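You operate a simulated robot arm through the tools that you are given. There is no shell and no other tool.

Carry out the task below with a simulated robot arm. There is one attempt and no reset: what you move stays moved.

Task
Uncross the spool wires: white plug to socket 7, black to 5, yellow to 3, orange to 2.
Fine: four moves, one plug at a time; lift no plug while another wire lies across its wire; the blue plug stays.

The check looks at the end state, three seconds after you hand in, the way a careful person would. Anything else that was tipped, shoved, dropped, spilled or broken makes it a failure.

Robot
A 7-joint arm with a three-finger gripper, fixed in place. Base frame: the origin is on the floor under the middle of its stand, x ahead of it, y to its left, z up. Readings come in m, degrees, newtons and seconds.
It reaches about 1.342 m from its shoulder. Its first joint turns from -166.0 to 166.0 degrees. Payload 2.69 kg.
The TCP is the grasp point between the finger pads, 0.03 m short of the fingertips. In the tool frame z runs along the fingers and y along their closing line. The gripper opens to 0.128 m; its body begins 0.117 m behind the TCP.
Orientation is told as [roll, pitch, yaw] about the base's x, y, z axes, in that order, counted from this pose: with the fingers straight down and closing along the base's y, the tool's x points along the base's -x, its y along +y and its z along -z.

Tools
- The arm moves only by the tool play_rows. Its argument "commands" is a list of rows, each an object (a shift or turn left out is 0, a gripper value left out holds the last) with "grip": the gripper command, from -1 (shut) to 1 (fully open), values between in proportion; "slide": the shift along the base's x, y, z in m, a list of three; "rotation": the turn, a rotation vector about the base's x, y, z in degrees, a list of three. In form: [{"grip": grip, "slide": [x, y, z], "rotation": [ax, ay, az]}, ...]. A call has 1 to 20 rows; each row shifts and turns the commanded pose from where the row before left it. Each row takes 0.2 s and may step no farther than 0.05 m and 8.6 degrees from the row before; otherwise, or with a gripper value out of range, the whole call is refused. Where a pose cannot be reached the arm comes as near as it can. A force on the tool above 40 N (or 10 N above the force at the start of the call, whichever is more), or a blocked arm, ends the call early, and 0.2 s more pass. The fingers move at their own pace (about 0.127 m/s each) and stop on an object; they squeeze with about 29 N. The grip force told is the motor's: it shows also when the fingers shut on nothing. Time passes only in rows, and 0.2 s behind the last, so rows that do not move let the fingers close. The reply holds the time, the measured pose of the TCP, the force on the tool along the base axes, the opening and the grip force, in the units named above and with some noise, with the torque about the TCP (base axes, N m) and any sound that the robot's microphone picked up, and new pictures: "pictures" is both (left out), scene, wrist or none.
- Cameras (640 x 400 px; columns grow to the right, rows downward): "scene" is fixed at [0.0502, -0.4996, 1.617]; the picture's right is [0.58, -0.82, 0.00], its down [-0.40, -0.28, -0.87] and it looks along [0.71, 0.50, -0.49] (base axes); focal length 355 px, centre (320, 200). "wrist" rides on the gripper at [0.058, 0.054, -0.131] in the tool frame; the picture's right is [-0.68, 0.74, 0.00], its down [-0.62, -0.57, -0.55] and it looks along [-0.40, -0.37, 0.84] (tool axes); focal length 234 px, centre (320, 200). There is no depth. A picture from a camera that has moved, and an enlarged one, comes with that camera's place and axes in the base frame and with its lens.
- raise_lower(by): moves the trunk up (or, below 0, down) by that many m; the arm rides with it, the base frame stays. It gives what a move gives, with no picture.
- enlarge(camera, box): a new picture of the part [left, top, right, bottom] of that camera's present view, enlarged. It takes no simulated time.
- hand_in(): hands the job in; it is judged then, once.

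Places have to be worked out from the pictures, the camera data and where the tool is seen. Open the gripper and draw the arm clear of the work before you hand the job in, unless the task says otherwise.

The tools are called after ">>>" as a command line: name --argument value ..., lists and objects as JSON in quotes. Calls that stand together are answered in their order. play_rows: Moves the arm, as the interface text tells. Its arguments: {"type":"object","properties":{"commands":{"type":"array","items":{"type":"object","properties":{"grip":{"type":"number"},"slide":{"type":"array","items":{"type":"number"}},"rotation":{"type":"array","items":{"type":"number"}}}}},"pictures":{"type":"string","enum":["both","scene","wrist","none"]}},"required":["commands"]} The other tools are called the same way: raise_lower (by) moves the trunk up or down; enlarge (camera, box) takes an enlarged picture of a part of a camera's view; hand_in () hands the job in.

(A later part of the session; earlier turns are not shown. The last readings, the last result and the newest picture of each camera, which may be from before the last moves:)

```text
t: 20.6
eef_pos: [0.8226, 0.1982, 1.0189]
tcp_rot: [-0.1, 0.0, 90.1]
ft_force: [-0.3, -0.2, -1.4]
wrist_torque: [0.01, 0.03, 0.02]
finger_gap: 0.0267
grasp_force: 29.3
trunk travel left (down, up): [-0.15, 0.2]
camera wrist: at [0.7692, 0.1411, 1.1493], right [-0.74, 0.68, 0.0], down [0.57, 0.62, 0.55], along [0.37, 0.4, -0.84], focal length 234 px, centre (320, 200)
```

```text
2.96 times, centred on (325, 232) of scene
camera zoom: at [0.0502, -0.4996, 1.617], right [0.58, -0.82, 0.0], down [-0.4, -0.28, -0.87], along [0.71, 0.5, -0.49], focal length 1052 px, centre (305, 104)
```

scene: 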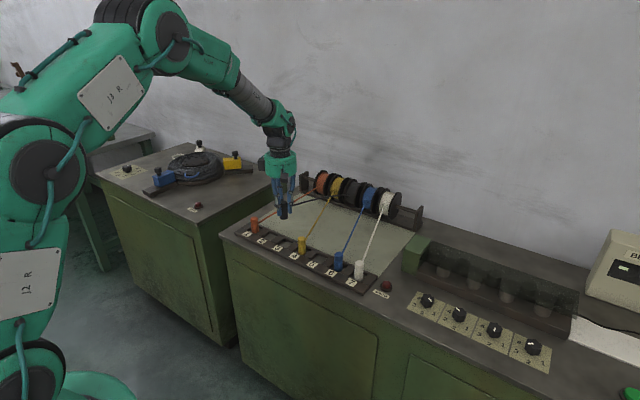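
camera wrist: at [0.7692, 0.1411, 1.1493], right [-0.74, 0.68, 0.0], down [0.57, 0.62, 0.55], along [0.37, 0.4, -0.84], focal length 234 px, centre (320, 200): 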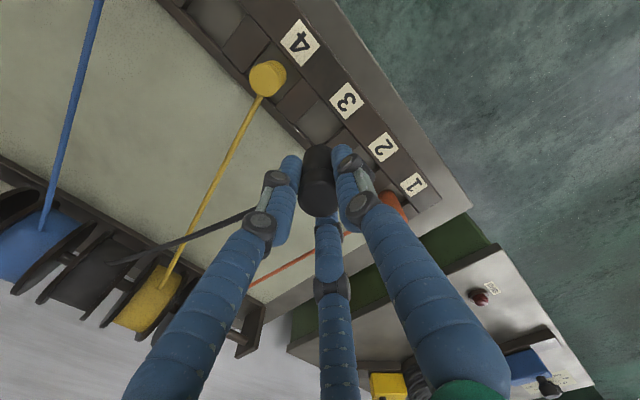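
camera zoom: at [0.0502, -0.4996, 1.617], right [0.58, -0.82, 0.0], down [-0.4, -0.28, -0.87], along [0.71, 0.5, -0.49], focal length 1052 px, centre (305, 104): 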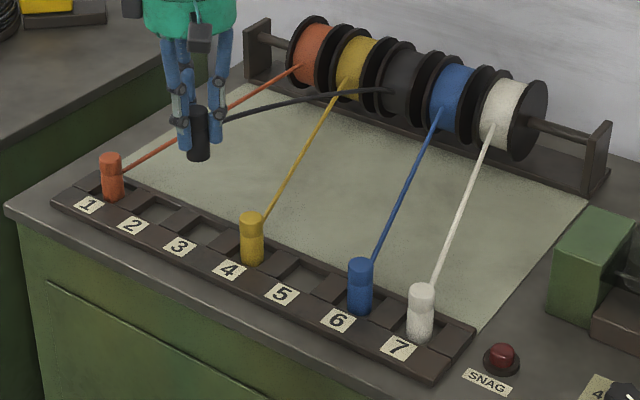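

Black is lifted cleanly with the lamp still dark. I'll carry it over yellow to above socket 5 at y ≈ 0.0495, then start lowering.

>>> play_rows --commands '[{"slide": [0, -0.01, 0]}, {"slide": [0, -0.02, 0]}, {"slide": [0, -0.03, 0]}, {"slide": [0, -0.03, 0]}, {"slide": [0, -0.03, 0]}, {"slide": [0, -0.02, 0]}, {"slide": [0, -0.0095, 0]}, {}]' --pictures "both"

>>> enlarge --camera "wrist" --box '[220, 40, 440, 240]'

>>> enlarge --camera "scene" --box '[230, 165, 420, 300]'

```text
t: 22.4
eef_pos: [0.8242, 0.0486, 1.0219]
tcp_rot: [0.0, 0.0, 90.1]
ft_force: [-0.3, 0.0, -1.0]
wrist_torque: [-0.01, 0.01, 0.03]
finger_gap: 0.0266
grasp_force: 29.2
trunk travel left (down, up): [-0.15, 0.2]
camera wrist: at [0.7706, -0.0086, 1.1513], right [-0.74, 0.68, 0.0], down [0.57, 0.62, 0.55], along [0.37, 0.4, -0.84], focal length 234 px, centre (320, 200)
```

scene: 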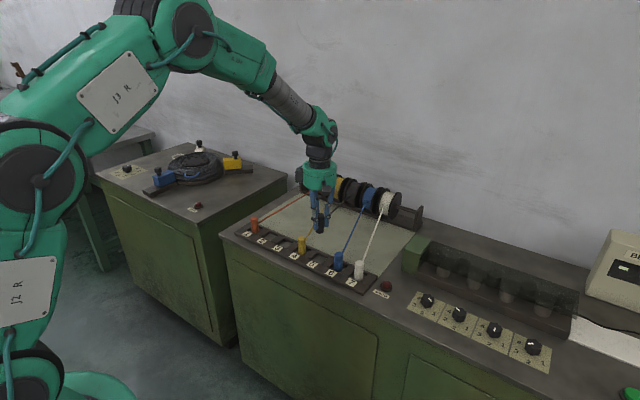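
wrist: 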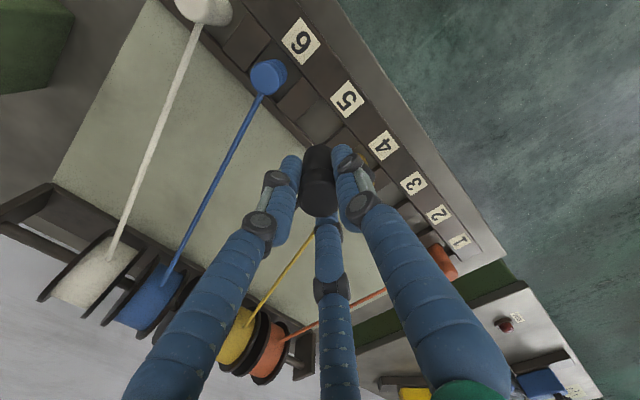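

```text
2.00 times, centred on (330, 140) of wrist
camera zoom: at [0.7706, -0.0086, 1.1513], right [-0.74, 0.68, 0.0], down [0.57, 0.62, 0.55], along [0.37, 0.4, -0.84], focal length 468 px, centre (300, 320)
```

zoom: 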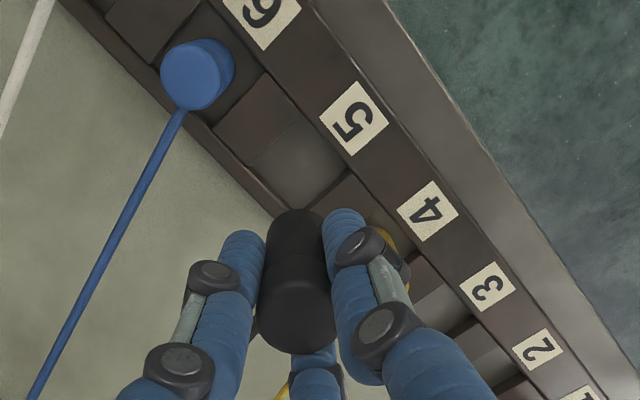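

```text
2.96 times, centred on (325, 232) of scene
camera zoom: at [0.0502, -0.4996, 1.617], right [0.58, -0.82, 0.0], down [-0.4, -0.28, -0.87], along [0.71, 0.5, -0.49], focal length 1052 px, centre (305, 104)
```

zoom: 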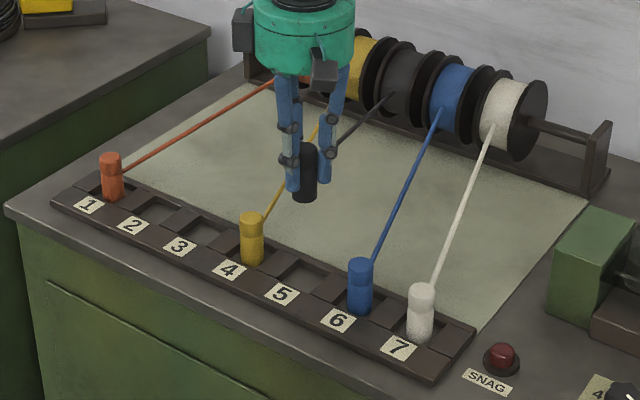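

Black hangs above socket 5 at about (0.824, 0.049), matching where white originally stood. I'll lower it to about 7 mm above seated, then check.

>>> play_rows --commands '[{"slide": [0, 0.0005, -0.02]}, {"slide": [0, 0, -0.025]}, {"slide": [0, 0, -0.025]}, {"slide": [0, 0, -0.02]}, {"slide": [0, 0, -0.015]}, {"slide": [0, 0, -0.008]}, {}]' --pictures "both"

>>> enlarge --camera "wrist" --box '[220, 40, 440, 240]'

>>> enlarge --camera "scene" --box '[230, 165, 420, 300]'

```text
t: 24.0
eef_pos: [0.8248, 0.0499, 0.9075]
tcp_rot: [0.0, 0.0, 90.1]
ft_force: [0.0, 0.1, -0.6]
wrist_torque: [0.01, 0.01, -0.02]
finger_gap: 0.0265
grasp_force: 29.4
trunk travel left (down, up): [-0.15, 0.2]
camera wrist: at [0.7705, -0.0082, 1.0376], right [-0.74, 0.68, 0.0], down [0.57, 0.62, 0.55], along [0.37, 0.4, -0.84], focal length 234 px, centre (320, 200)
```

scene: 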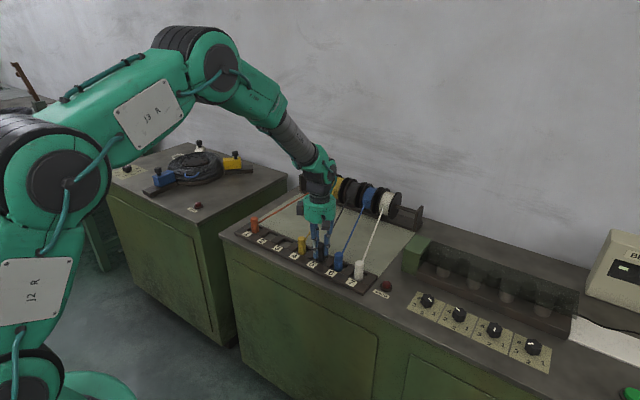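
wrist: 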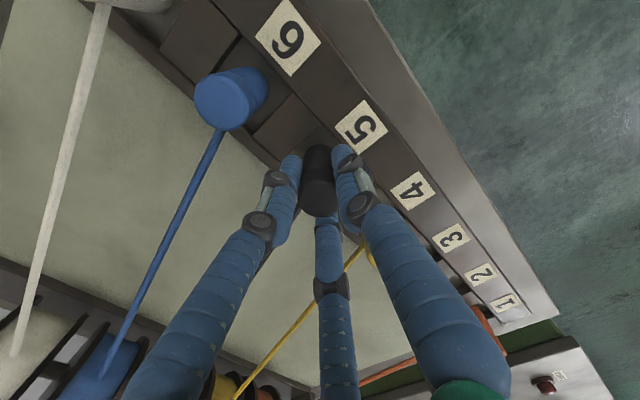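

```text
2.00 times, centred on (330, 140) of wrist
camera zoom: at [0.7705, -0.0082, 1.0376], right [-0.74, 0.68, 0.0], down [0.57, 0.62, 0.55], along [0.37, 0.4, -0.84], focal length 468 px, centre (300, 320)
```

zoom: 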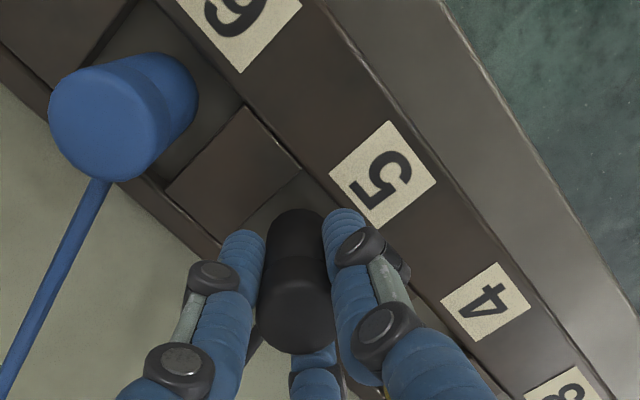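

```text
2.96 times, centred on (325, 232) of scene
camera zoom: at [0.0502, -0.4996, 1.617], right [0.58, -0.82, 0.0], down [-0.4, -0.28, -0.87], along [0.71, 0.5, -0.49], focal length 1052 px, centre (305, 104)
```

zoom: 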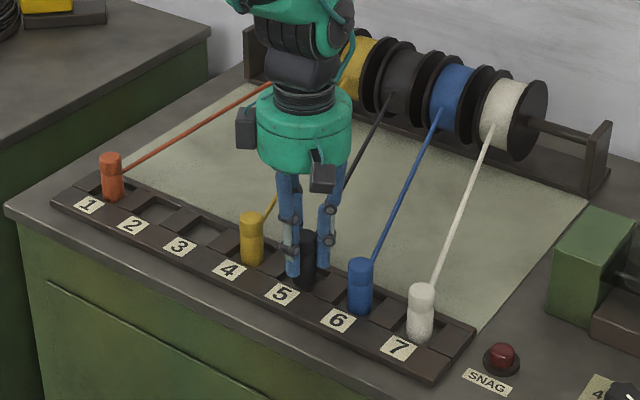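

Black is centered over socket 5. I'll lower the last few millimeters, release, and inspect.

>>> play_rows --commands '[{"slide": [0, 0, -0.003]}, {"slide": [0, 0, -0.003]}, {"slide": [0, 0, -0.001]}, {}, {"grip": -0.45}, {"grip": 0.0}, {"grip": 0.1}, {}]' --pictures "both"

>>> enlarge --camera "wrist" --box '[220, 40, 440, 240]'

>>> enlarge --camera "scene" --box '[230, 165, 420, 300]'

```text
t: 25.8
eef_pos: [0.8226, 0.0506, 0.9018]
tcp_rot: [0.0, -0.1, 90.1]
ft_force: [-0.6, -0.6, 0.2]
wrist_torque: [0.02, -0.01, 0.02]
finger_gap: 0.0705
grasp_force: 0.0
trunk travel left (down, up): [-0.15, 0.2]
camera wrist: at [0.7697, -0.0073, 1.031], right [-0.74, 0.68, 0.0], down [0.57, 0.62, 0.55], along [0.37, 0.4, -0.84], focal length 234 px, centre (320, 200)
```

scene: 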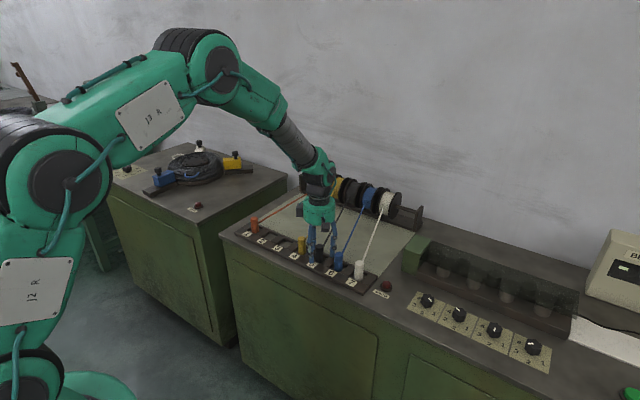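
wrist: 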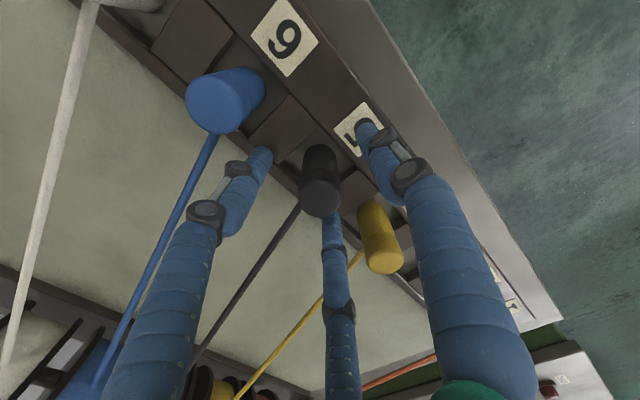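

```text
2.00 times, centred on (330, 140) of wrist
camera zoom: at [0.7697, -0.0073, 1.031], right [-0.74, 0.68, 0.0], down [0.57, 0.62, 0.55], along [0.37, 0.4, -0.84], focal length 468 px, centre (300, 320)
```

zoom: 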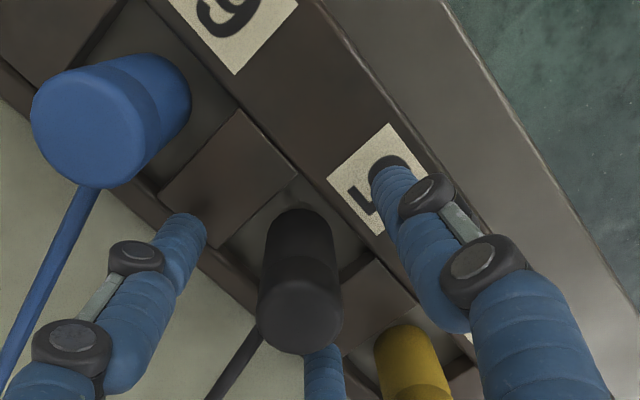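

```text
2.96 times, centred on (325, 232) of scene
camera zoom: at [0.0502, -0.4996, 1.617], right [0.58, -0.82, 0.0], down [-0.4, -0.28, -0.87], along [0.71, 0.5, -0.49], focal length 1052 px, centre (305, 104)
```

zoom: 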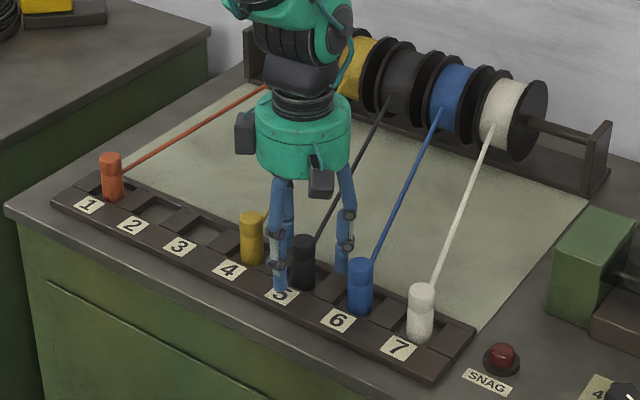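

Black stands upright in socket 5. I'll rise and move above yellow in socket 4 at y ≈ 0.1245.

>>> play_rows --commands '[{"slide": [0, 0, 0.02]}, {"slide": [0, 0, 0.03]}, {"slide": [0, 0, 0.035]}, {"slide": [0, 0, 0.035]}, {"slide": [0, 0.025, 0]}, {"slide": [0, 0.03, 0]}, {"slide": [0, 0.0195, 0]}, {}]' --pictures "both"

>>> enlarge --camera "wrist" --box '[220, 40, 420, 165]'

>>> enlarge --camera "scene" --box '[230, 165, 420, 300]'

```text
t: 27.6
eef_pos: [0.8233, 0.1249, 1.0209]
tcp_rot: [-0.1, 0.0, 90.1]
ft_force: [0.7, 0.3, 0.0]
wrist_torque: [0.0, 0.01, 0.0]
finger_gap: 0.0703
grasp_force: 0.0
trunk travel left (down, up): [-0.15, 0.2]
camera wrist: at [0.7693, 0.0667, 1.1505], right [-0.74, 0.68, 0.0], down [0.57, 0.62, 0.55], along [0.37, 0.4, -0.84], focal length 234 px, centre (320, 200)
```

scene: 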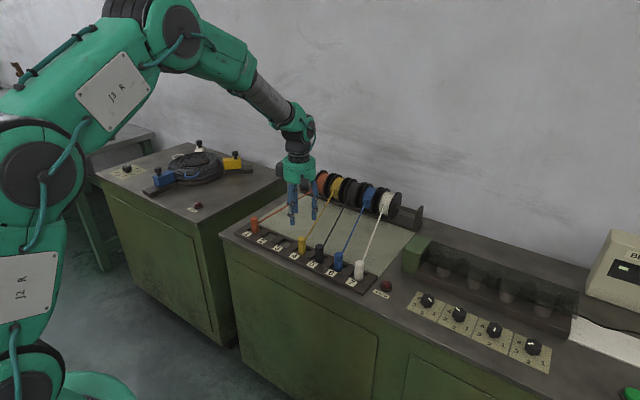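
wrist: 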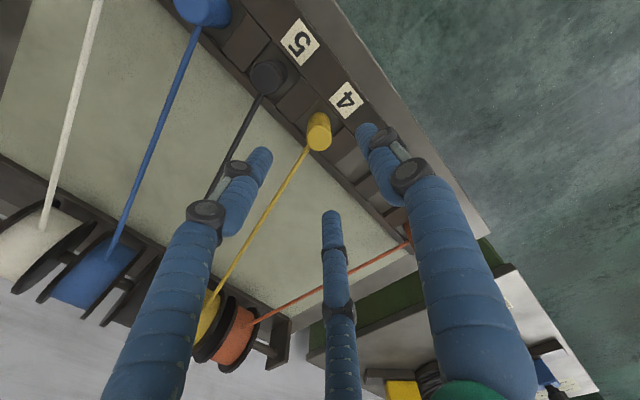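

```text
3.20 times, centred on (320, 102) of wrist
camera zoom: at [0.7693, 0.0667, 1.1505], right [-0.74, 0.68, 0.0], down [0.57, 0.62, 0.55], along [0.37, 0.4, -0.84], focal length 749 px, centre (320, 512)
```

zoom: 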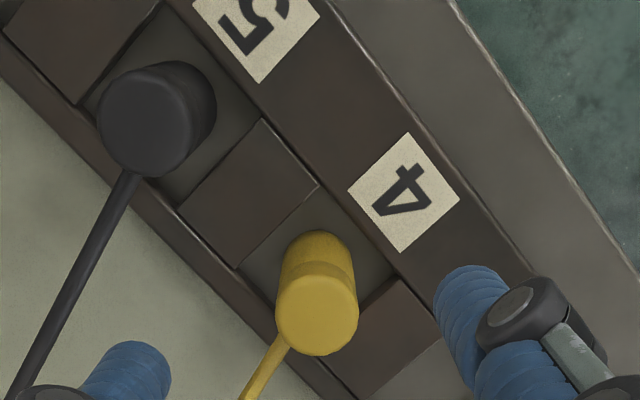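

```text
2.96 times, centred on (325, 232) of scene
camera zoom: at [0.0502, -0.4996, 1.617], right [0.58, -0.82, 0.0], down [-0.4, -0.28, -0.87], along [0.71, 0.5, -0.49], focal length 1052 px, centre (305, 104)
```

zoom: 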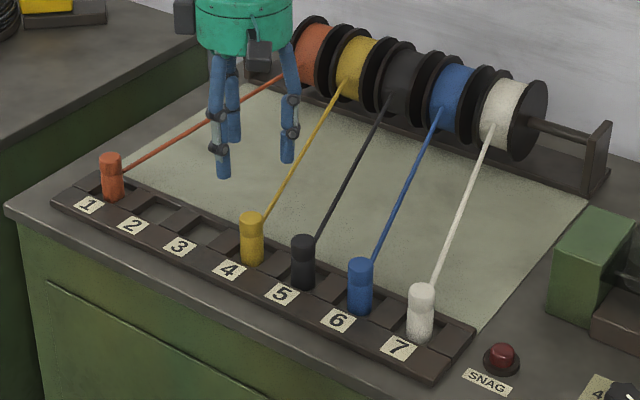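

No wire lies across yellow's now. Yellow's top measures about (0.824, 0.1245), so I'll go down around it.

>>> play_rows --commands '[{"slide": [0.0003, 0, -0.025]}, {"slide": [0, 0, -0.025]}, {"slide": [0, 0, -0.025]}, {"slide": [0, 0, -0.025]}, {"slide": [0, 0, -0.02]}, {}]' --pictures "both"

>>> enlarge --camera "wrist" --box '[220, 80, 440, 240]'

>>> enlarge --camera "scene" --box '[230, 180, 370, 300]'

```text
t: 29.0
eef_pos: [0.8245, 0.1245, 0.8994]
tcp_rot: [0.0, 0.0, 90.0]
ft_force: [0.2, -0.1, 0.0]
wrist_torque: [-0.01, 0.02, 0.01]
finger_gap: 0.0705
grasp_force: 0.0
trunk travel left (down, up): [-0.15, 0.2]
camera wrist: at [0.7703, 0.0671, 1.0299], right [-0.74, 0.68, 0.0], down [0.57, 0.62, 0.55], along [0.37, 0.4, -0.84], focal length 234 px, centre (320, 200)
```

scene: 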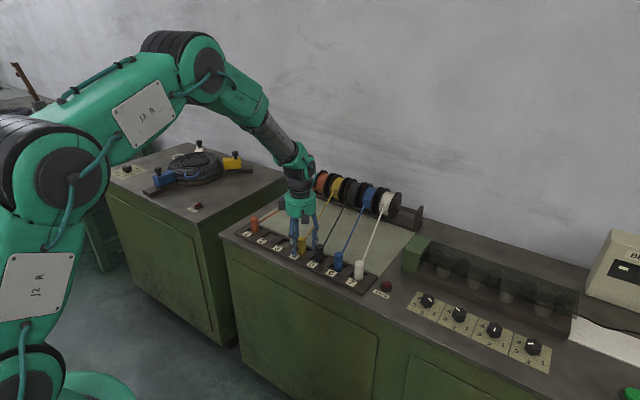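
wrist: 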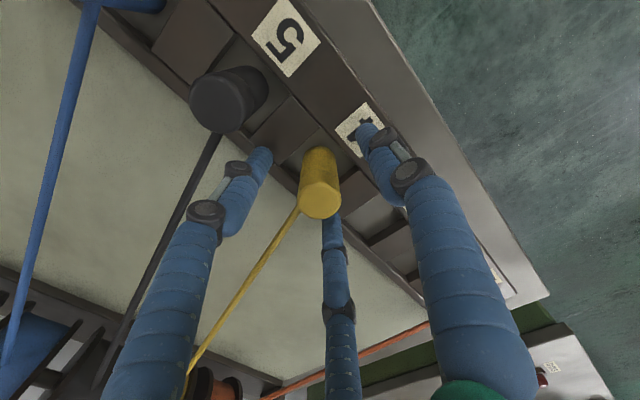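

```text
2.50 times, centred on (330, 160) of wrist
camera zoom: at [0.7703, 0.0671, 1.0299], right [-0.74, 0.68, 0.0], down [0.57, 0.62, 0.55], along [0.37, 0.4, -0.84], focal length 585 px, centre (295, 300)
```

zoom: 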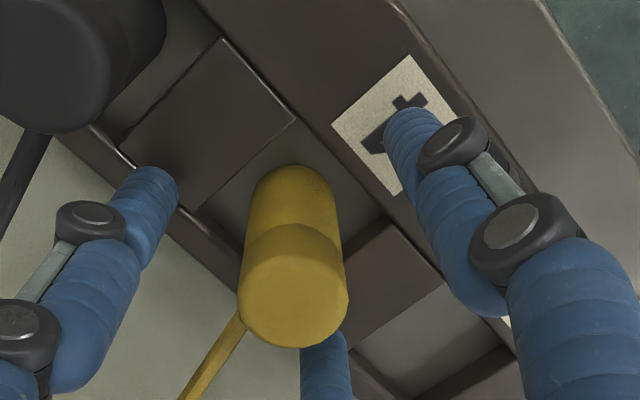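

```text
3.33 times, centred on (300, 240) of scene
camera zoom: at [0.0502, -0.4996, 1.617], right [0.58, -0.82, 0.0], down [-0.4, -0.28, -0.87], along [0.71, 0.5, -0.49], focal length 1184 px, centre (387, 67)
```

zoom: 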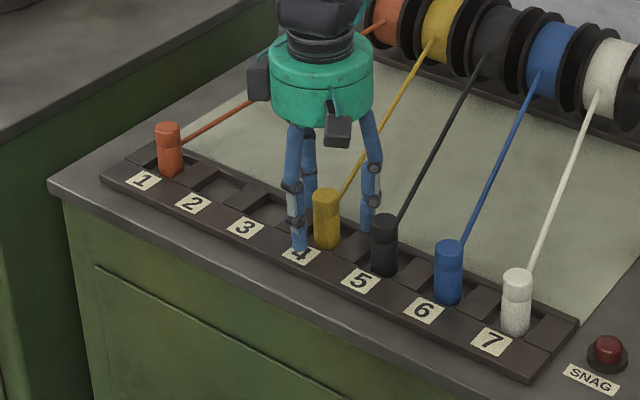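

Yellow is centered between the fingers, with its wire passing between the two rear ones. I'll close and lift 0.07 m, which is enough for a move to the next socket.

>>> play_rows --commands '[{"grip": -0.3}, {"grip": -1}, {"grip": -1}, {"grip": -1}, {"slide": [0, 0, 0.01]}, {"slide": [0, 0, 0.015]}, {"slide": [0, 0, 0.02]}, {"slide": [0, 0, 0.025]}, {}]' --pictures "both"

>>> enlarge --camera "wrist" --box '[220, 40, 440, 240]'

>>> enlarge --camera "scene" --box '[230, 165, 420, 300]'

```text
t: 31.0
eef_pos: [0.8248, 0.1251, 0.9712]
tcp_rot: [0.1, 0.0, 90.2]
ft_force: [0.4, 0.0, -0.3]
wrist_torque: [-0.03, -0.01, -0.01]
finger_gap: 0.0264
grasp_force: 28.7
trunk travel left (down, up): [-0.15, 0.2]
camera wrist: at [0.7709, 0.0672, 1.101], right [-0.74, 0.68, 0.0], down [0.56, 0.62, 0.55], along [0.37, 0.4, -0.84], focal length 234 px, centre (320, 200)
```

scene: 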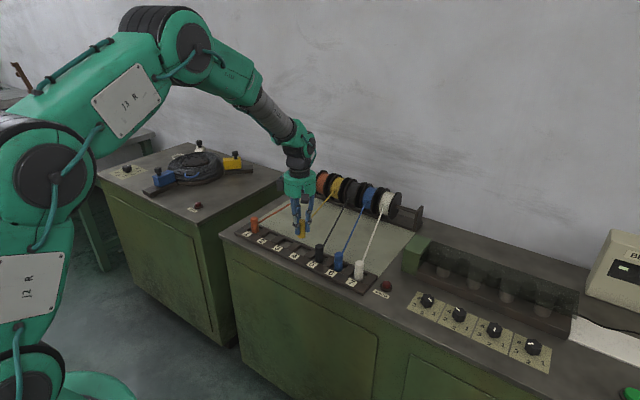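
wrist: 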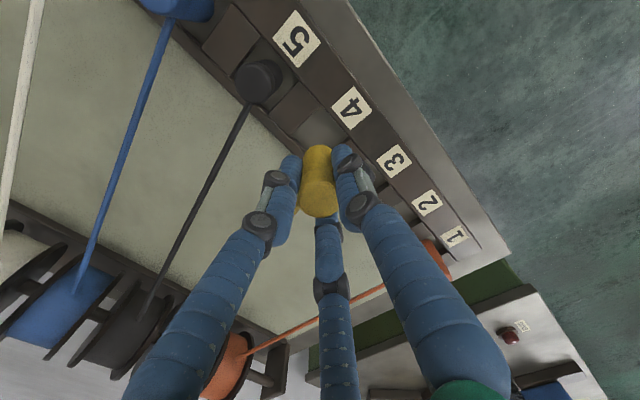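

```text
2.00 times, centred on (330, 140) of wrist
camera zoom: at [0.7709, 0.0672, 1.101], right [-0.74, 0.68, 0.0], down [0.56, 0.62, 0.55], along [0.37, 0.4, -0.84], focal length 468 px, centre (300, 320)
```

zoom: 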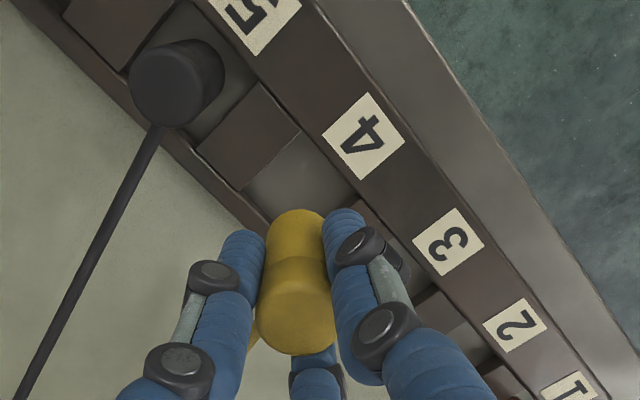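

```text
2.96 times, centred on (325, 232) of scene
camera zoom: at [0.0502, -0.4996, 1.617], right [0.58, -0.82, 0.0], down [-0.4, -0.28, -0.87], along [0.71, 0.5, -0.49], focal length 1052 px, centre (305, 104)
```

zoom: 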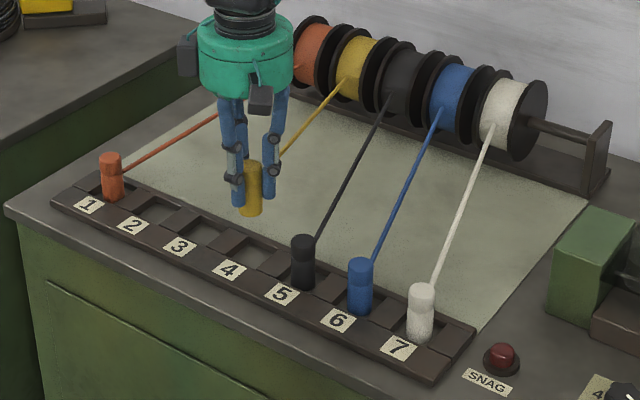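

Yellow is lifted clear and the lamp is dark. I'll move +0.075 m in y to above socket 3 and lower to about 7 mm above seated.

>>> play_rows --commands '[{"slide": [0, 0.015, 0]}, {"slide": [0, 0.025, 0]}, {"slide": [0, 0.02, 0]}, {"slide": [0, 0.0148, 0]}, {}, {"slide": [-0.0003, 0, -0.02]}, {"slide": [0, 0, -0.02]}, {"slide": [0, 0, -0.015]}, {"slide": [0, 0, -0.008]}, {}]' --pictures "both"

>>> enlarge --camera "wrist" --box '[220, 40, 440, 240]'

>>> enlarge --camera "scene" --box '[230, 165, 420, 300]'

```text
t: 33.2
eef_pos: [0.8225, 0.2004, 0.9072]
tcp_rot: [0.0, 0.0, 90.0]
ft_force: [-0.1, 0.2, -1.6]
wrist_torque: [0.0, 0.02, 0.02]
finger_gap: 0.0266
grasp_force: 29.2
trunk travel left (down, up): [-0.15, 0.2]
camera wrist: at [0.7694, 0.1423, 1.0375], right [-0.74, 0.68, 0.0], down [0.57, 0.62, 0.55], along [0.37, 0.4, -0.84], focal length 234 px, centre (320, 200)
```

scene: 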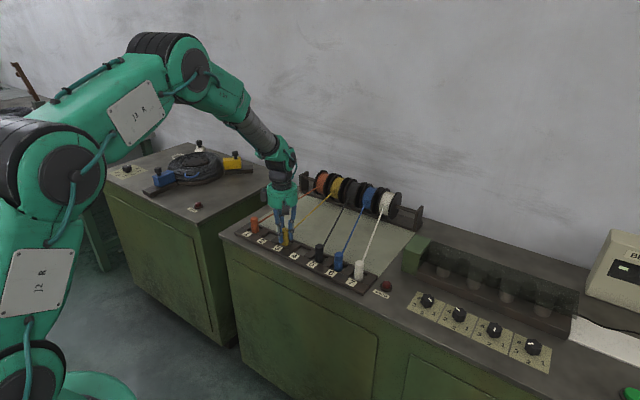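
wrist: 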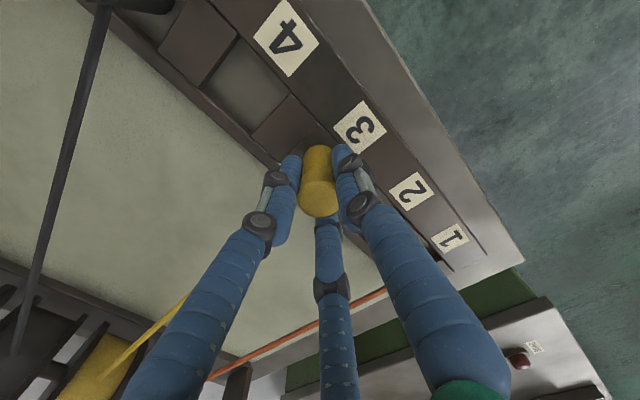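

```text
2.00 times, centred on (330, 140) of wrist
camera zoom: at [0.7694, 0.1423, 1.0375], right [-0.74, 0.68, 0.0], down [0.57, 0.62, 0.55], along [0.37, 0.4, -0.84], focal length 468 px, centre (300, 320)
```

zoom: 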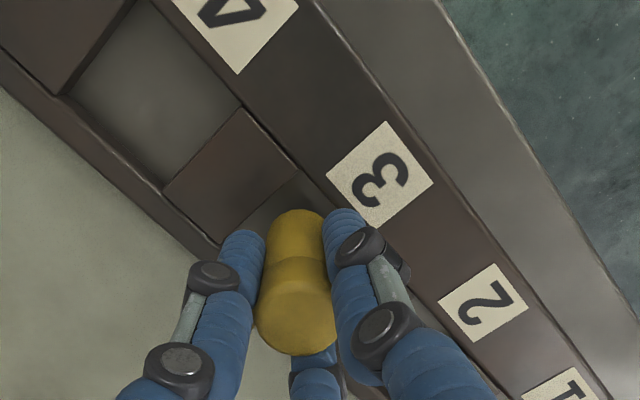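

```text
2.96 times, centred on (325, 232) of scene
camera zoom: at [0.0502, -0.4996, 1.617], right [0.58, -0.82, 0.0], down [-0.4, -0.28, -0.87], along [0.71, 0.5, -0.49], focal length 1052 px, centre (305, 104)
```

zoom: 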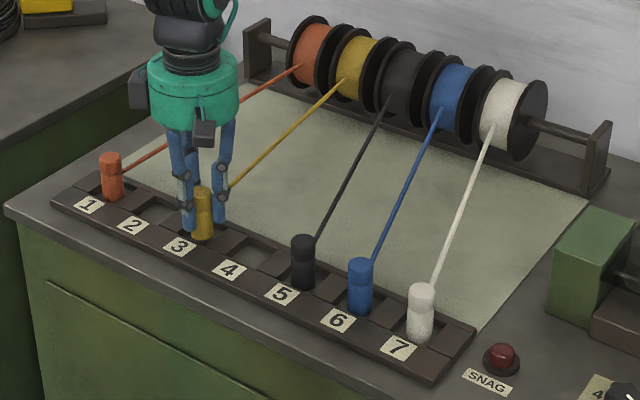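

Yellow is aligned over socket 3. I'll lower the last few millimeters, release, and inspect.

>>> play_rows --commands '[{"slide": [0.0003, -0.0003, -0.003]}, {"slide": [0, 0, -0.003]}, {}, {"grip": -0.45}, {"grip": 0.0}, {"grip": 0.1}, {}]' --pictures "both"

>>> enlarge --camera "wrist" --box '[220, 40, 440, 240]'

>>> enlarge --camera "scene" --box '[230, 165, 420, 300]'

```text
t: 34.8
eef_pos: [0.8231, 0.1991, 0.9008]
tcp_rot: [0.0, 0.0, 90.1]
ft_force: [0.4, -0.3, -0.8]
wrist_torque: [0.0, -0.02, 0.0]
finger_gap: 0.0702
grasp_force: 0.1
trunk travel left (down, up): [-0.15, 0.2]
camera wrist: at [0.7698, 0.1416, 1.0316], right [-0.74, 0.68, 0.0], down [0.57, 0.62, 0.55], along [0.37, 0.4, -0.84], focal length 234 px, centre (320, 200)
```

scene: 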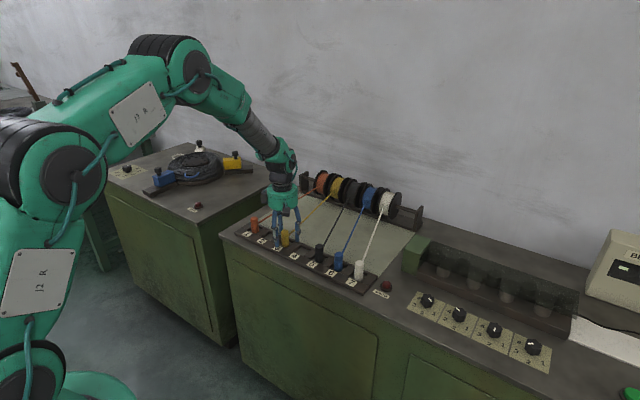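
wrist: 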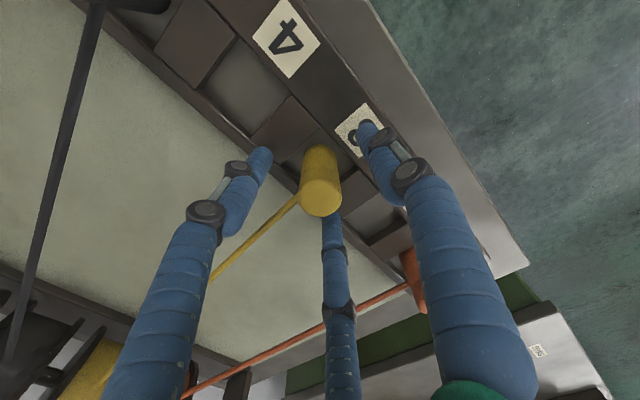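

```text
2.00 times, centred on (330, 140) of wrist
camera zoom: at [0.7698, 0.1416, 1.0316], right [-0.74, 0.68, 0.0], down [0.57, 0.62, 0.55], along [0.37, 0.4, -0.84], focal length 468 px, centre (300, 320)
```

zoom: 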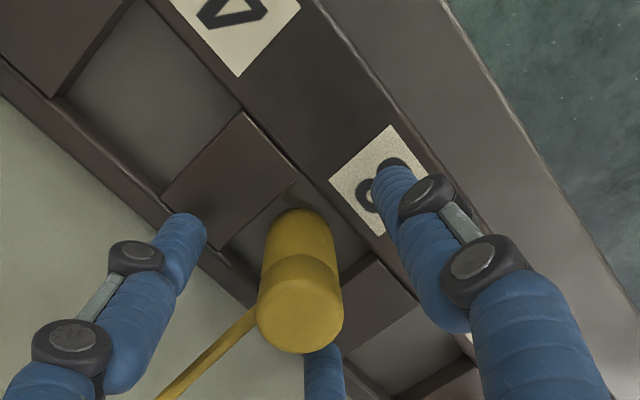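

```text
2.96 times, centred on (325, 232) of scene
camera zoom: at [0.0502, -0.4996, 1.617], right [0.58, -0.82, 0.0], down [-0.4, -0.28, -0.87], along [0.71, 0.5, -0.49], focal length 1052 px, centre (305, 104)
```

zoom: 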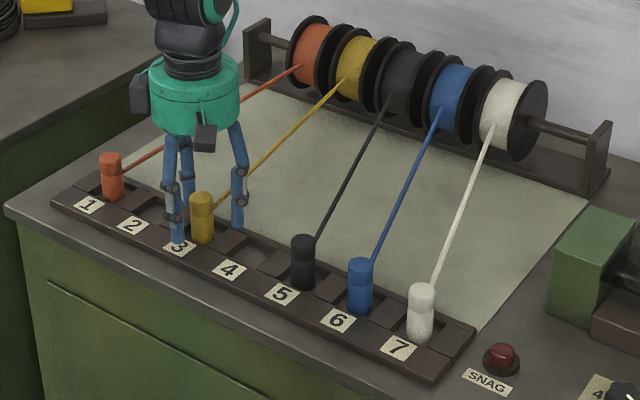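

Yellow stands upright in socket 3. I'll rise and move above orange in socket 1 at y ≈ 0.349.

>>> play_rows --commands '[{"slide": [0, 0, 0.02]}, {"slide": [0, 0, 0.03]}, {"slide": [0, 0, 0.035]}, {"slide": [0, 0, 0.035]}, {"slide": [0, 0.03, 0]}, {"slide": [0, 0.04, 0]}, {"slide": [0, 0.04, 0]}, {"slide": [0, 0.04, 0]}, {}]' --pictures "both"

>>> enlarge --camera "wrist" --box '[220, 40, 420, 165]'

>>> enlarge --camera "scene" --box '[230, 165, 420, 300]'

```text
t: 36.8
eef_pos: [0.8256, 0.3513, 1.0199]
tcp_rot: [0.0, 0.0, 90.0]
ft_force: [-0.2, 0.2, -0.4]
wrist_torque: [-0.04, 0.0, -0.01]
finger_gap: 0.0702
grasp_force: 0.1
trunk travel left (down, up): [-0.15, 0.2]
camera wrist: at [0.7715, 0.2932, 1.1501], right [-0.74, 0.68, 0.0], down [0.57, 0.62, 0.55], along [0.37, 0.4, -0.84], focal length 234 px, centre (320, 200)
```

scene: 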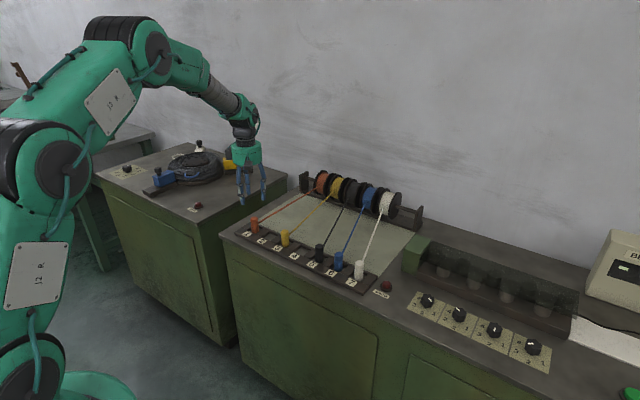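
wrist: 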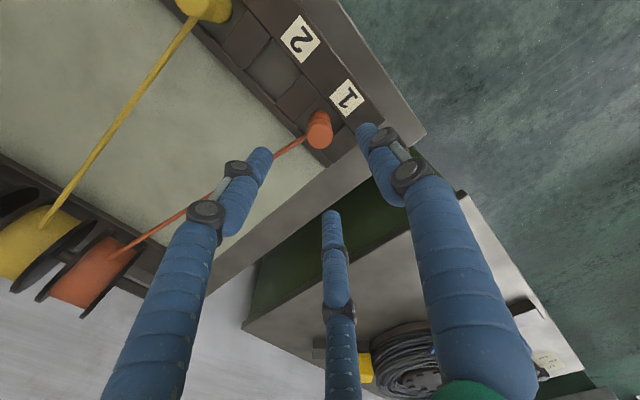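

```text
3.20 times, centred on (320, 102) of wrist
camera zoom: at [0.7715, 0.2932, 1.1501], right [-0.74, 0.68, 0.0], down [0.57, 0.62, 0.55], along [0.37, 0.4, -0.84], focal length 749 px, centre (320, 512)
```

zoom: 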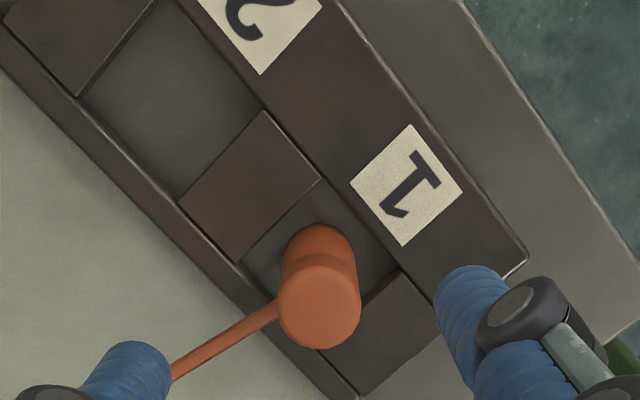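

```text
2.96 times, centred on (325, 232) of scene
camera zoom: at [0.0502, -0.4996, 1.617], right [0.58, -0.82, 0.0], down [-0.4, -0.28, -0.87], along [0.71, 0.5, -0.49], focal length 1052 px, centre (305, 104)
```

zoom: 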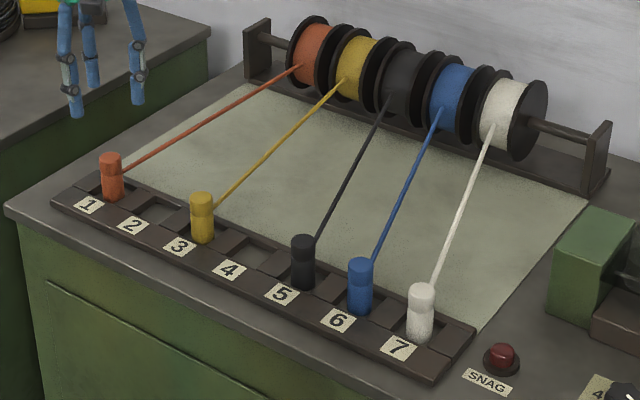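

Only orange is left and nothing crosses its wire. It sits about (−2, −1.5) mm from the finger center, so I'll correct for that and go down around it.

>>> play_rows --commands '[{"slide": [-0.0022, -0.0015, -0.02]}, {"slide": [0, 0, -0.025]}, {"slide": [0, 0, -0.025]}, {"slide": [0, 0, -0.025]}, {"slide": [0, 0, -0.024]}, {}]' --pictures "both"

>>> enlarge --camera "wrist" --box '[220, 80, 440, 240]'

>>> enlarge --camera "scene" --box '[220, 180, 360, 300]'

```text
t: 38.2
eef_pos: [0.8214, 0.3483, 0.9023]
tcp_rot: [0.0, 0.0, 90.0]
ft_force: [-0.4, 0.0, 0.0]
wrist_torque: [-0.03, 0.04, 0.0]
finger_gap: 0.0704
grasp_force: 0.0
trunk travel left (down, up): [-0.15, 0.2]
camera wrist: at [0.7679, 0.2903, 1.0324], right [-0.74, 0.68, 0.0], down [0.57, 0.62, 0.55], along [0.37, 0.4, -0.84], focal length 234 px, centre (320, 200)
```

scene: 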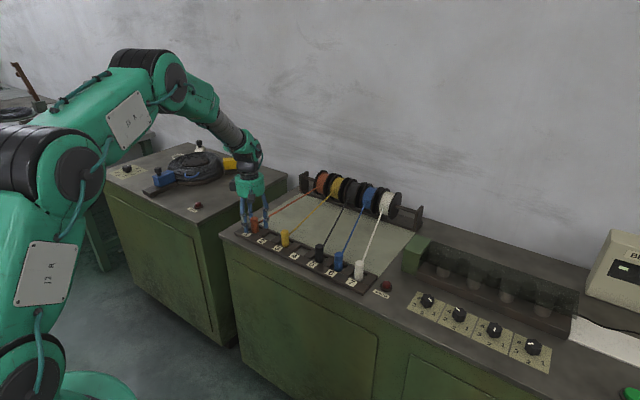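
wrist: 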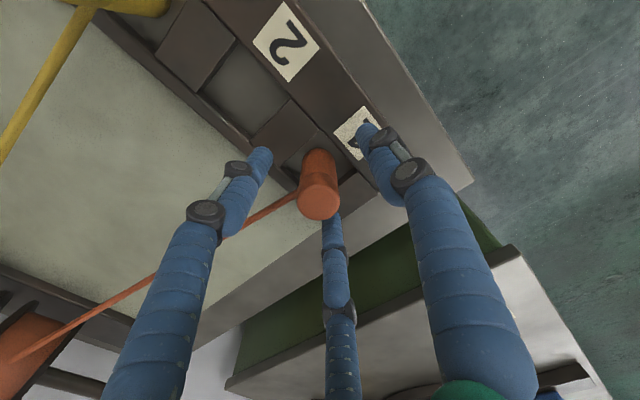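

```text
2.50 times, centred on (330, 160) of wrist
camera zoom: at [0.7679, 0.2903, 1.0324], right [-0.74, 0.68, 0.0], down [0.57, 0.62, 0.55], along [0.37, 0.4, -0.84], focal length 585 px, centre (295, 300)
```

zoom: 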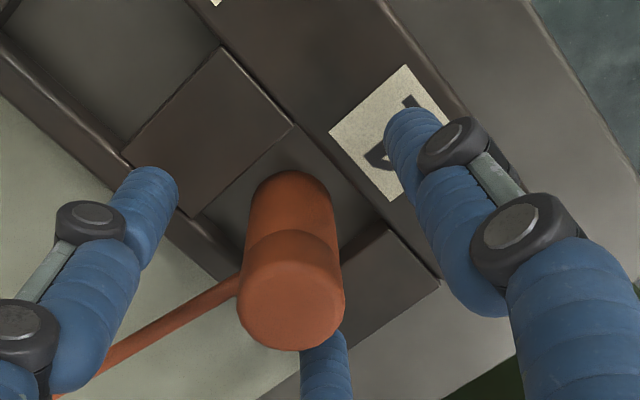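

```text
3.33 times, centred on (290, 240) of scene
camera zoom: at [0.0502, -0.4996, 1.617], right [0.58, -0.82, 0.0], down [-0.4, -0.28, -0.87], along [0.71, 0.5, -0.49], focal length 1184 px, centre (420, 67)
```

zoom: 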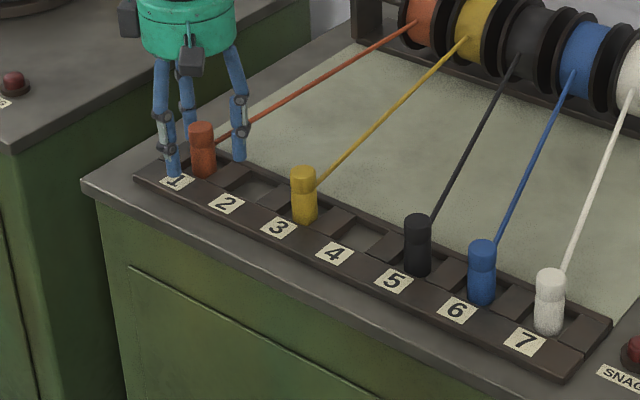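

Orange is centered to within about 1 mm. I'll apply a +1 mm correction, close, and lift 0.07 m.

>>> play_rows --commands '[{"slide": [0.0009, 0.0009, -0.001]}, {"grip": -0.3}, {"grip": -1}, {"grip": -1}, {"grip": -1}, {"slide": [0, 0, 0.01]}, {"slide": [0, 0, 0.015]}, {"slide": [0, 0, 0.02]}, {"slide": [0, 0, 0.025]}, {}]' --pictures "both"

>>> enlarge --camera "wrist" --box '[220, 40, 440, 240]'

>>> enlarge --camera "scene" --box '[220, 165, 410, 300]'

```text
t: 40.4
eef_pos: [0.8224, 0.3491, 0.9742]
tcp_rot: [0.0, 0.0, 90.1]
ft_force: [-1.2, 0.0, -0.8]
wrist_torque: [0.04, -0.04, 0.02]
finger_gap: 0.0267
grasp_force: 28.8
trunk travel left (down, up): [-0.15, 0.2]
camera wrist: at [0.7681, 0.2919, 1.1028], right [-0.74, 0.68, 0.0], down [0.56, 0.62, 0.55], along [0.37, 0.4, -0.84], focal length 234 px, centre (320, 200)
```

scene: 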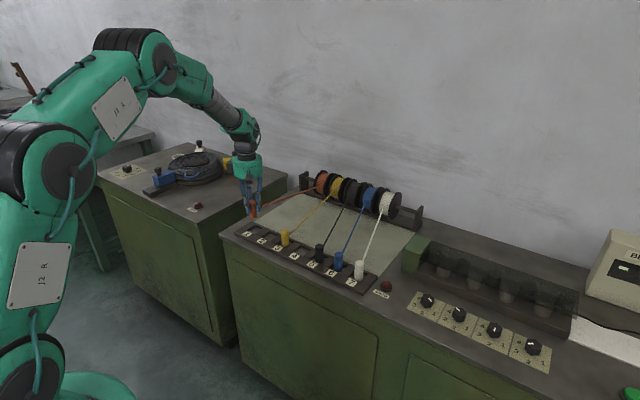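
wrist: 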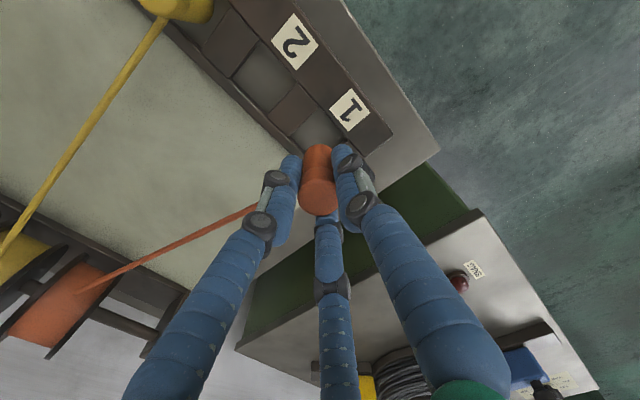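

```text
2.00 times, centred on (330, 140) of wrist
camera zoom: at [0.7681, 0.2919, 1.1028], right [-0.74, 0.68, 0.0], down [0.56, 0.62, 0.55], along [0.37, 0.4, -0.84], focal length 468 px, centre (300, 320)
```

zoom: 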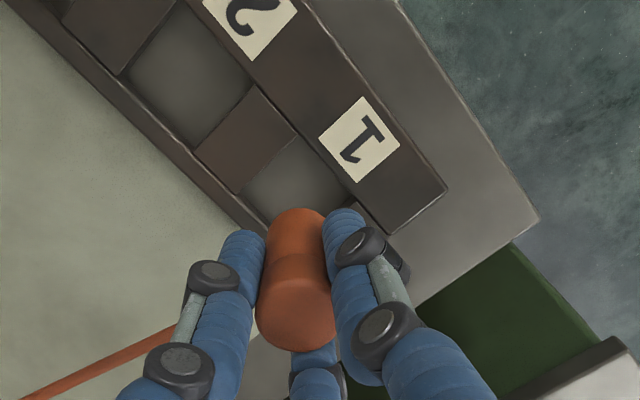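

```text
2.96 times, centred on (315, 232) of scene
camera zoom: at [0.0502, -0.4996, 1.617], right [0.58, -0.82, 0.0], down [-0.4, -0.28, -0.87], along [0.71, 0.5, -0.49], focal length 1052 px, centre (335, 104)
```

zoom: 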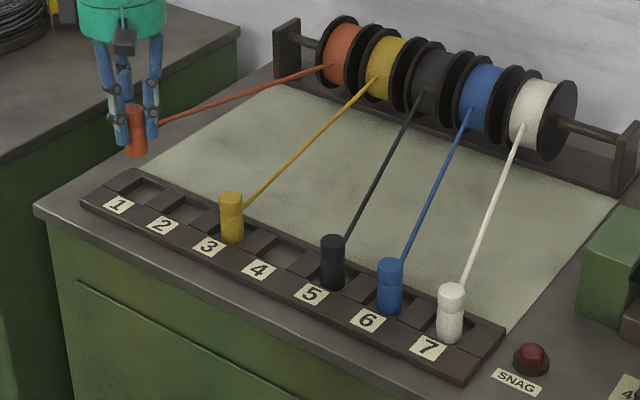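

Orange is lifted clear. I'll move −0.075 m in y to above socket 2 and lower to just above seated.

>>> play_rows --commands '[{"slide": [0, -0.015, 0]}, {"slide": [0, -0.025, 0]}, {"slide": [0, -0.02, 0]}, {"slide": [0, -0.015, 0]}, {}, {"slide": [0.0005, 0, -0.02]}, {"slide": [0, 0, -0.02]}, {"slide": [0, 0, -0.015]}, {"slide": [0, 0, -0.008]}, {}]' --pictures "both"

>>> enlarge --camera "wrist" --box '[220, 40, 440, 240]'

>>> enlarge --camera "scene" --box '[220, 165, 410, 300]'

```text
t: 42.6
eef_pos: [0.8239, 0.2741, 0.9094]
tcp_rot: [0.0, 0.0, 90.0]
ft_force: [-0.2, -0.9, -1.4]
wrist_torque: [0.01, 0.0, 0.02]
finger_gap: 0.027
grasp_force: 28.9
trunk travel left (down, up): [-0.15, 0.2]
camera wrist: at [0.77, 0.2161, 1.0384], right [-0.74, 0.68, 0.0], down [0.57, 0.62, 0.55], along [0.37, 0.4, -0.84], focal length 234 px, centre (320, 200)
```

scene: 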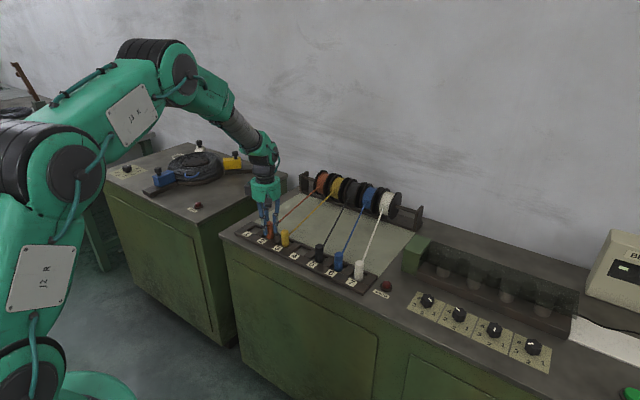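
wrist: 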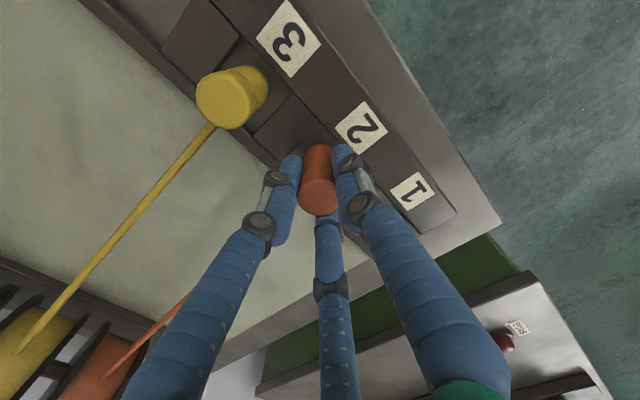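

```text
2.00 times, centred on (330, 140) of wrist
camera zoom: at [0.77, 0.2161, 1.0384], right [-0.74, 0.68, 0.0], down [0.57, 0.62, 0.55], along [0.37, 0.4, -0.84], focal length 468 px, centre (300, 320)
```

zoom: 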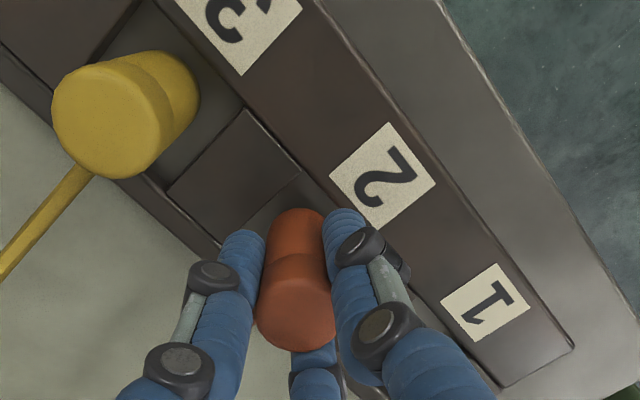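

```text
2.96 times, centred on (315, 232) of scene
camera zoom: at [0.0502, -0.4996, 1.617], right [0.58, -0.82, 0.0], down [-0.4, -0.28, -0.87], along [0.71, 0.5, -0.49], focal length 1052 px, centre (335, 104)
```

zoom: 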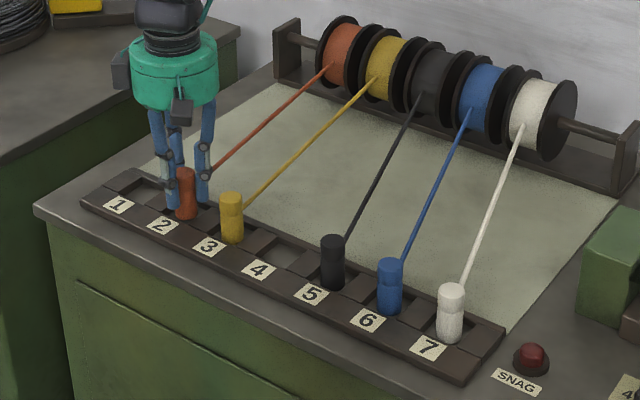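

Orange is aligned over socket 2. I'll lower about 7 mm to the seated height and check the force before releasing.

>>> play_rows --commands '[{"slide": [0, 0, -0.003]}, {"slide": [0, 0, -0.003]}, {"slide": [0, 0, -0.0007]}, {}]' --pictures "none"

```text
t: 43.6
eef_pos: [0.823, 0.2742, 0.9016]
tcp_rot: [-0.1, 0.0, 90.1]
ft_force: [-1.1, 0.2, 2.0]
wrist_torque: [-0.04, 0.03, -0.04]
finger_gap: 0.0267
grasp_force: 29.3
trunk travel left (down, up): [-0.15, 0.2]
```

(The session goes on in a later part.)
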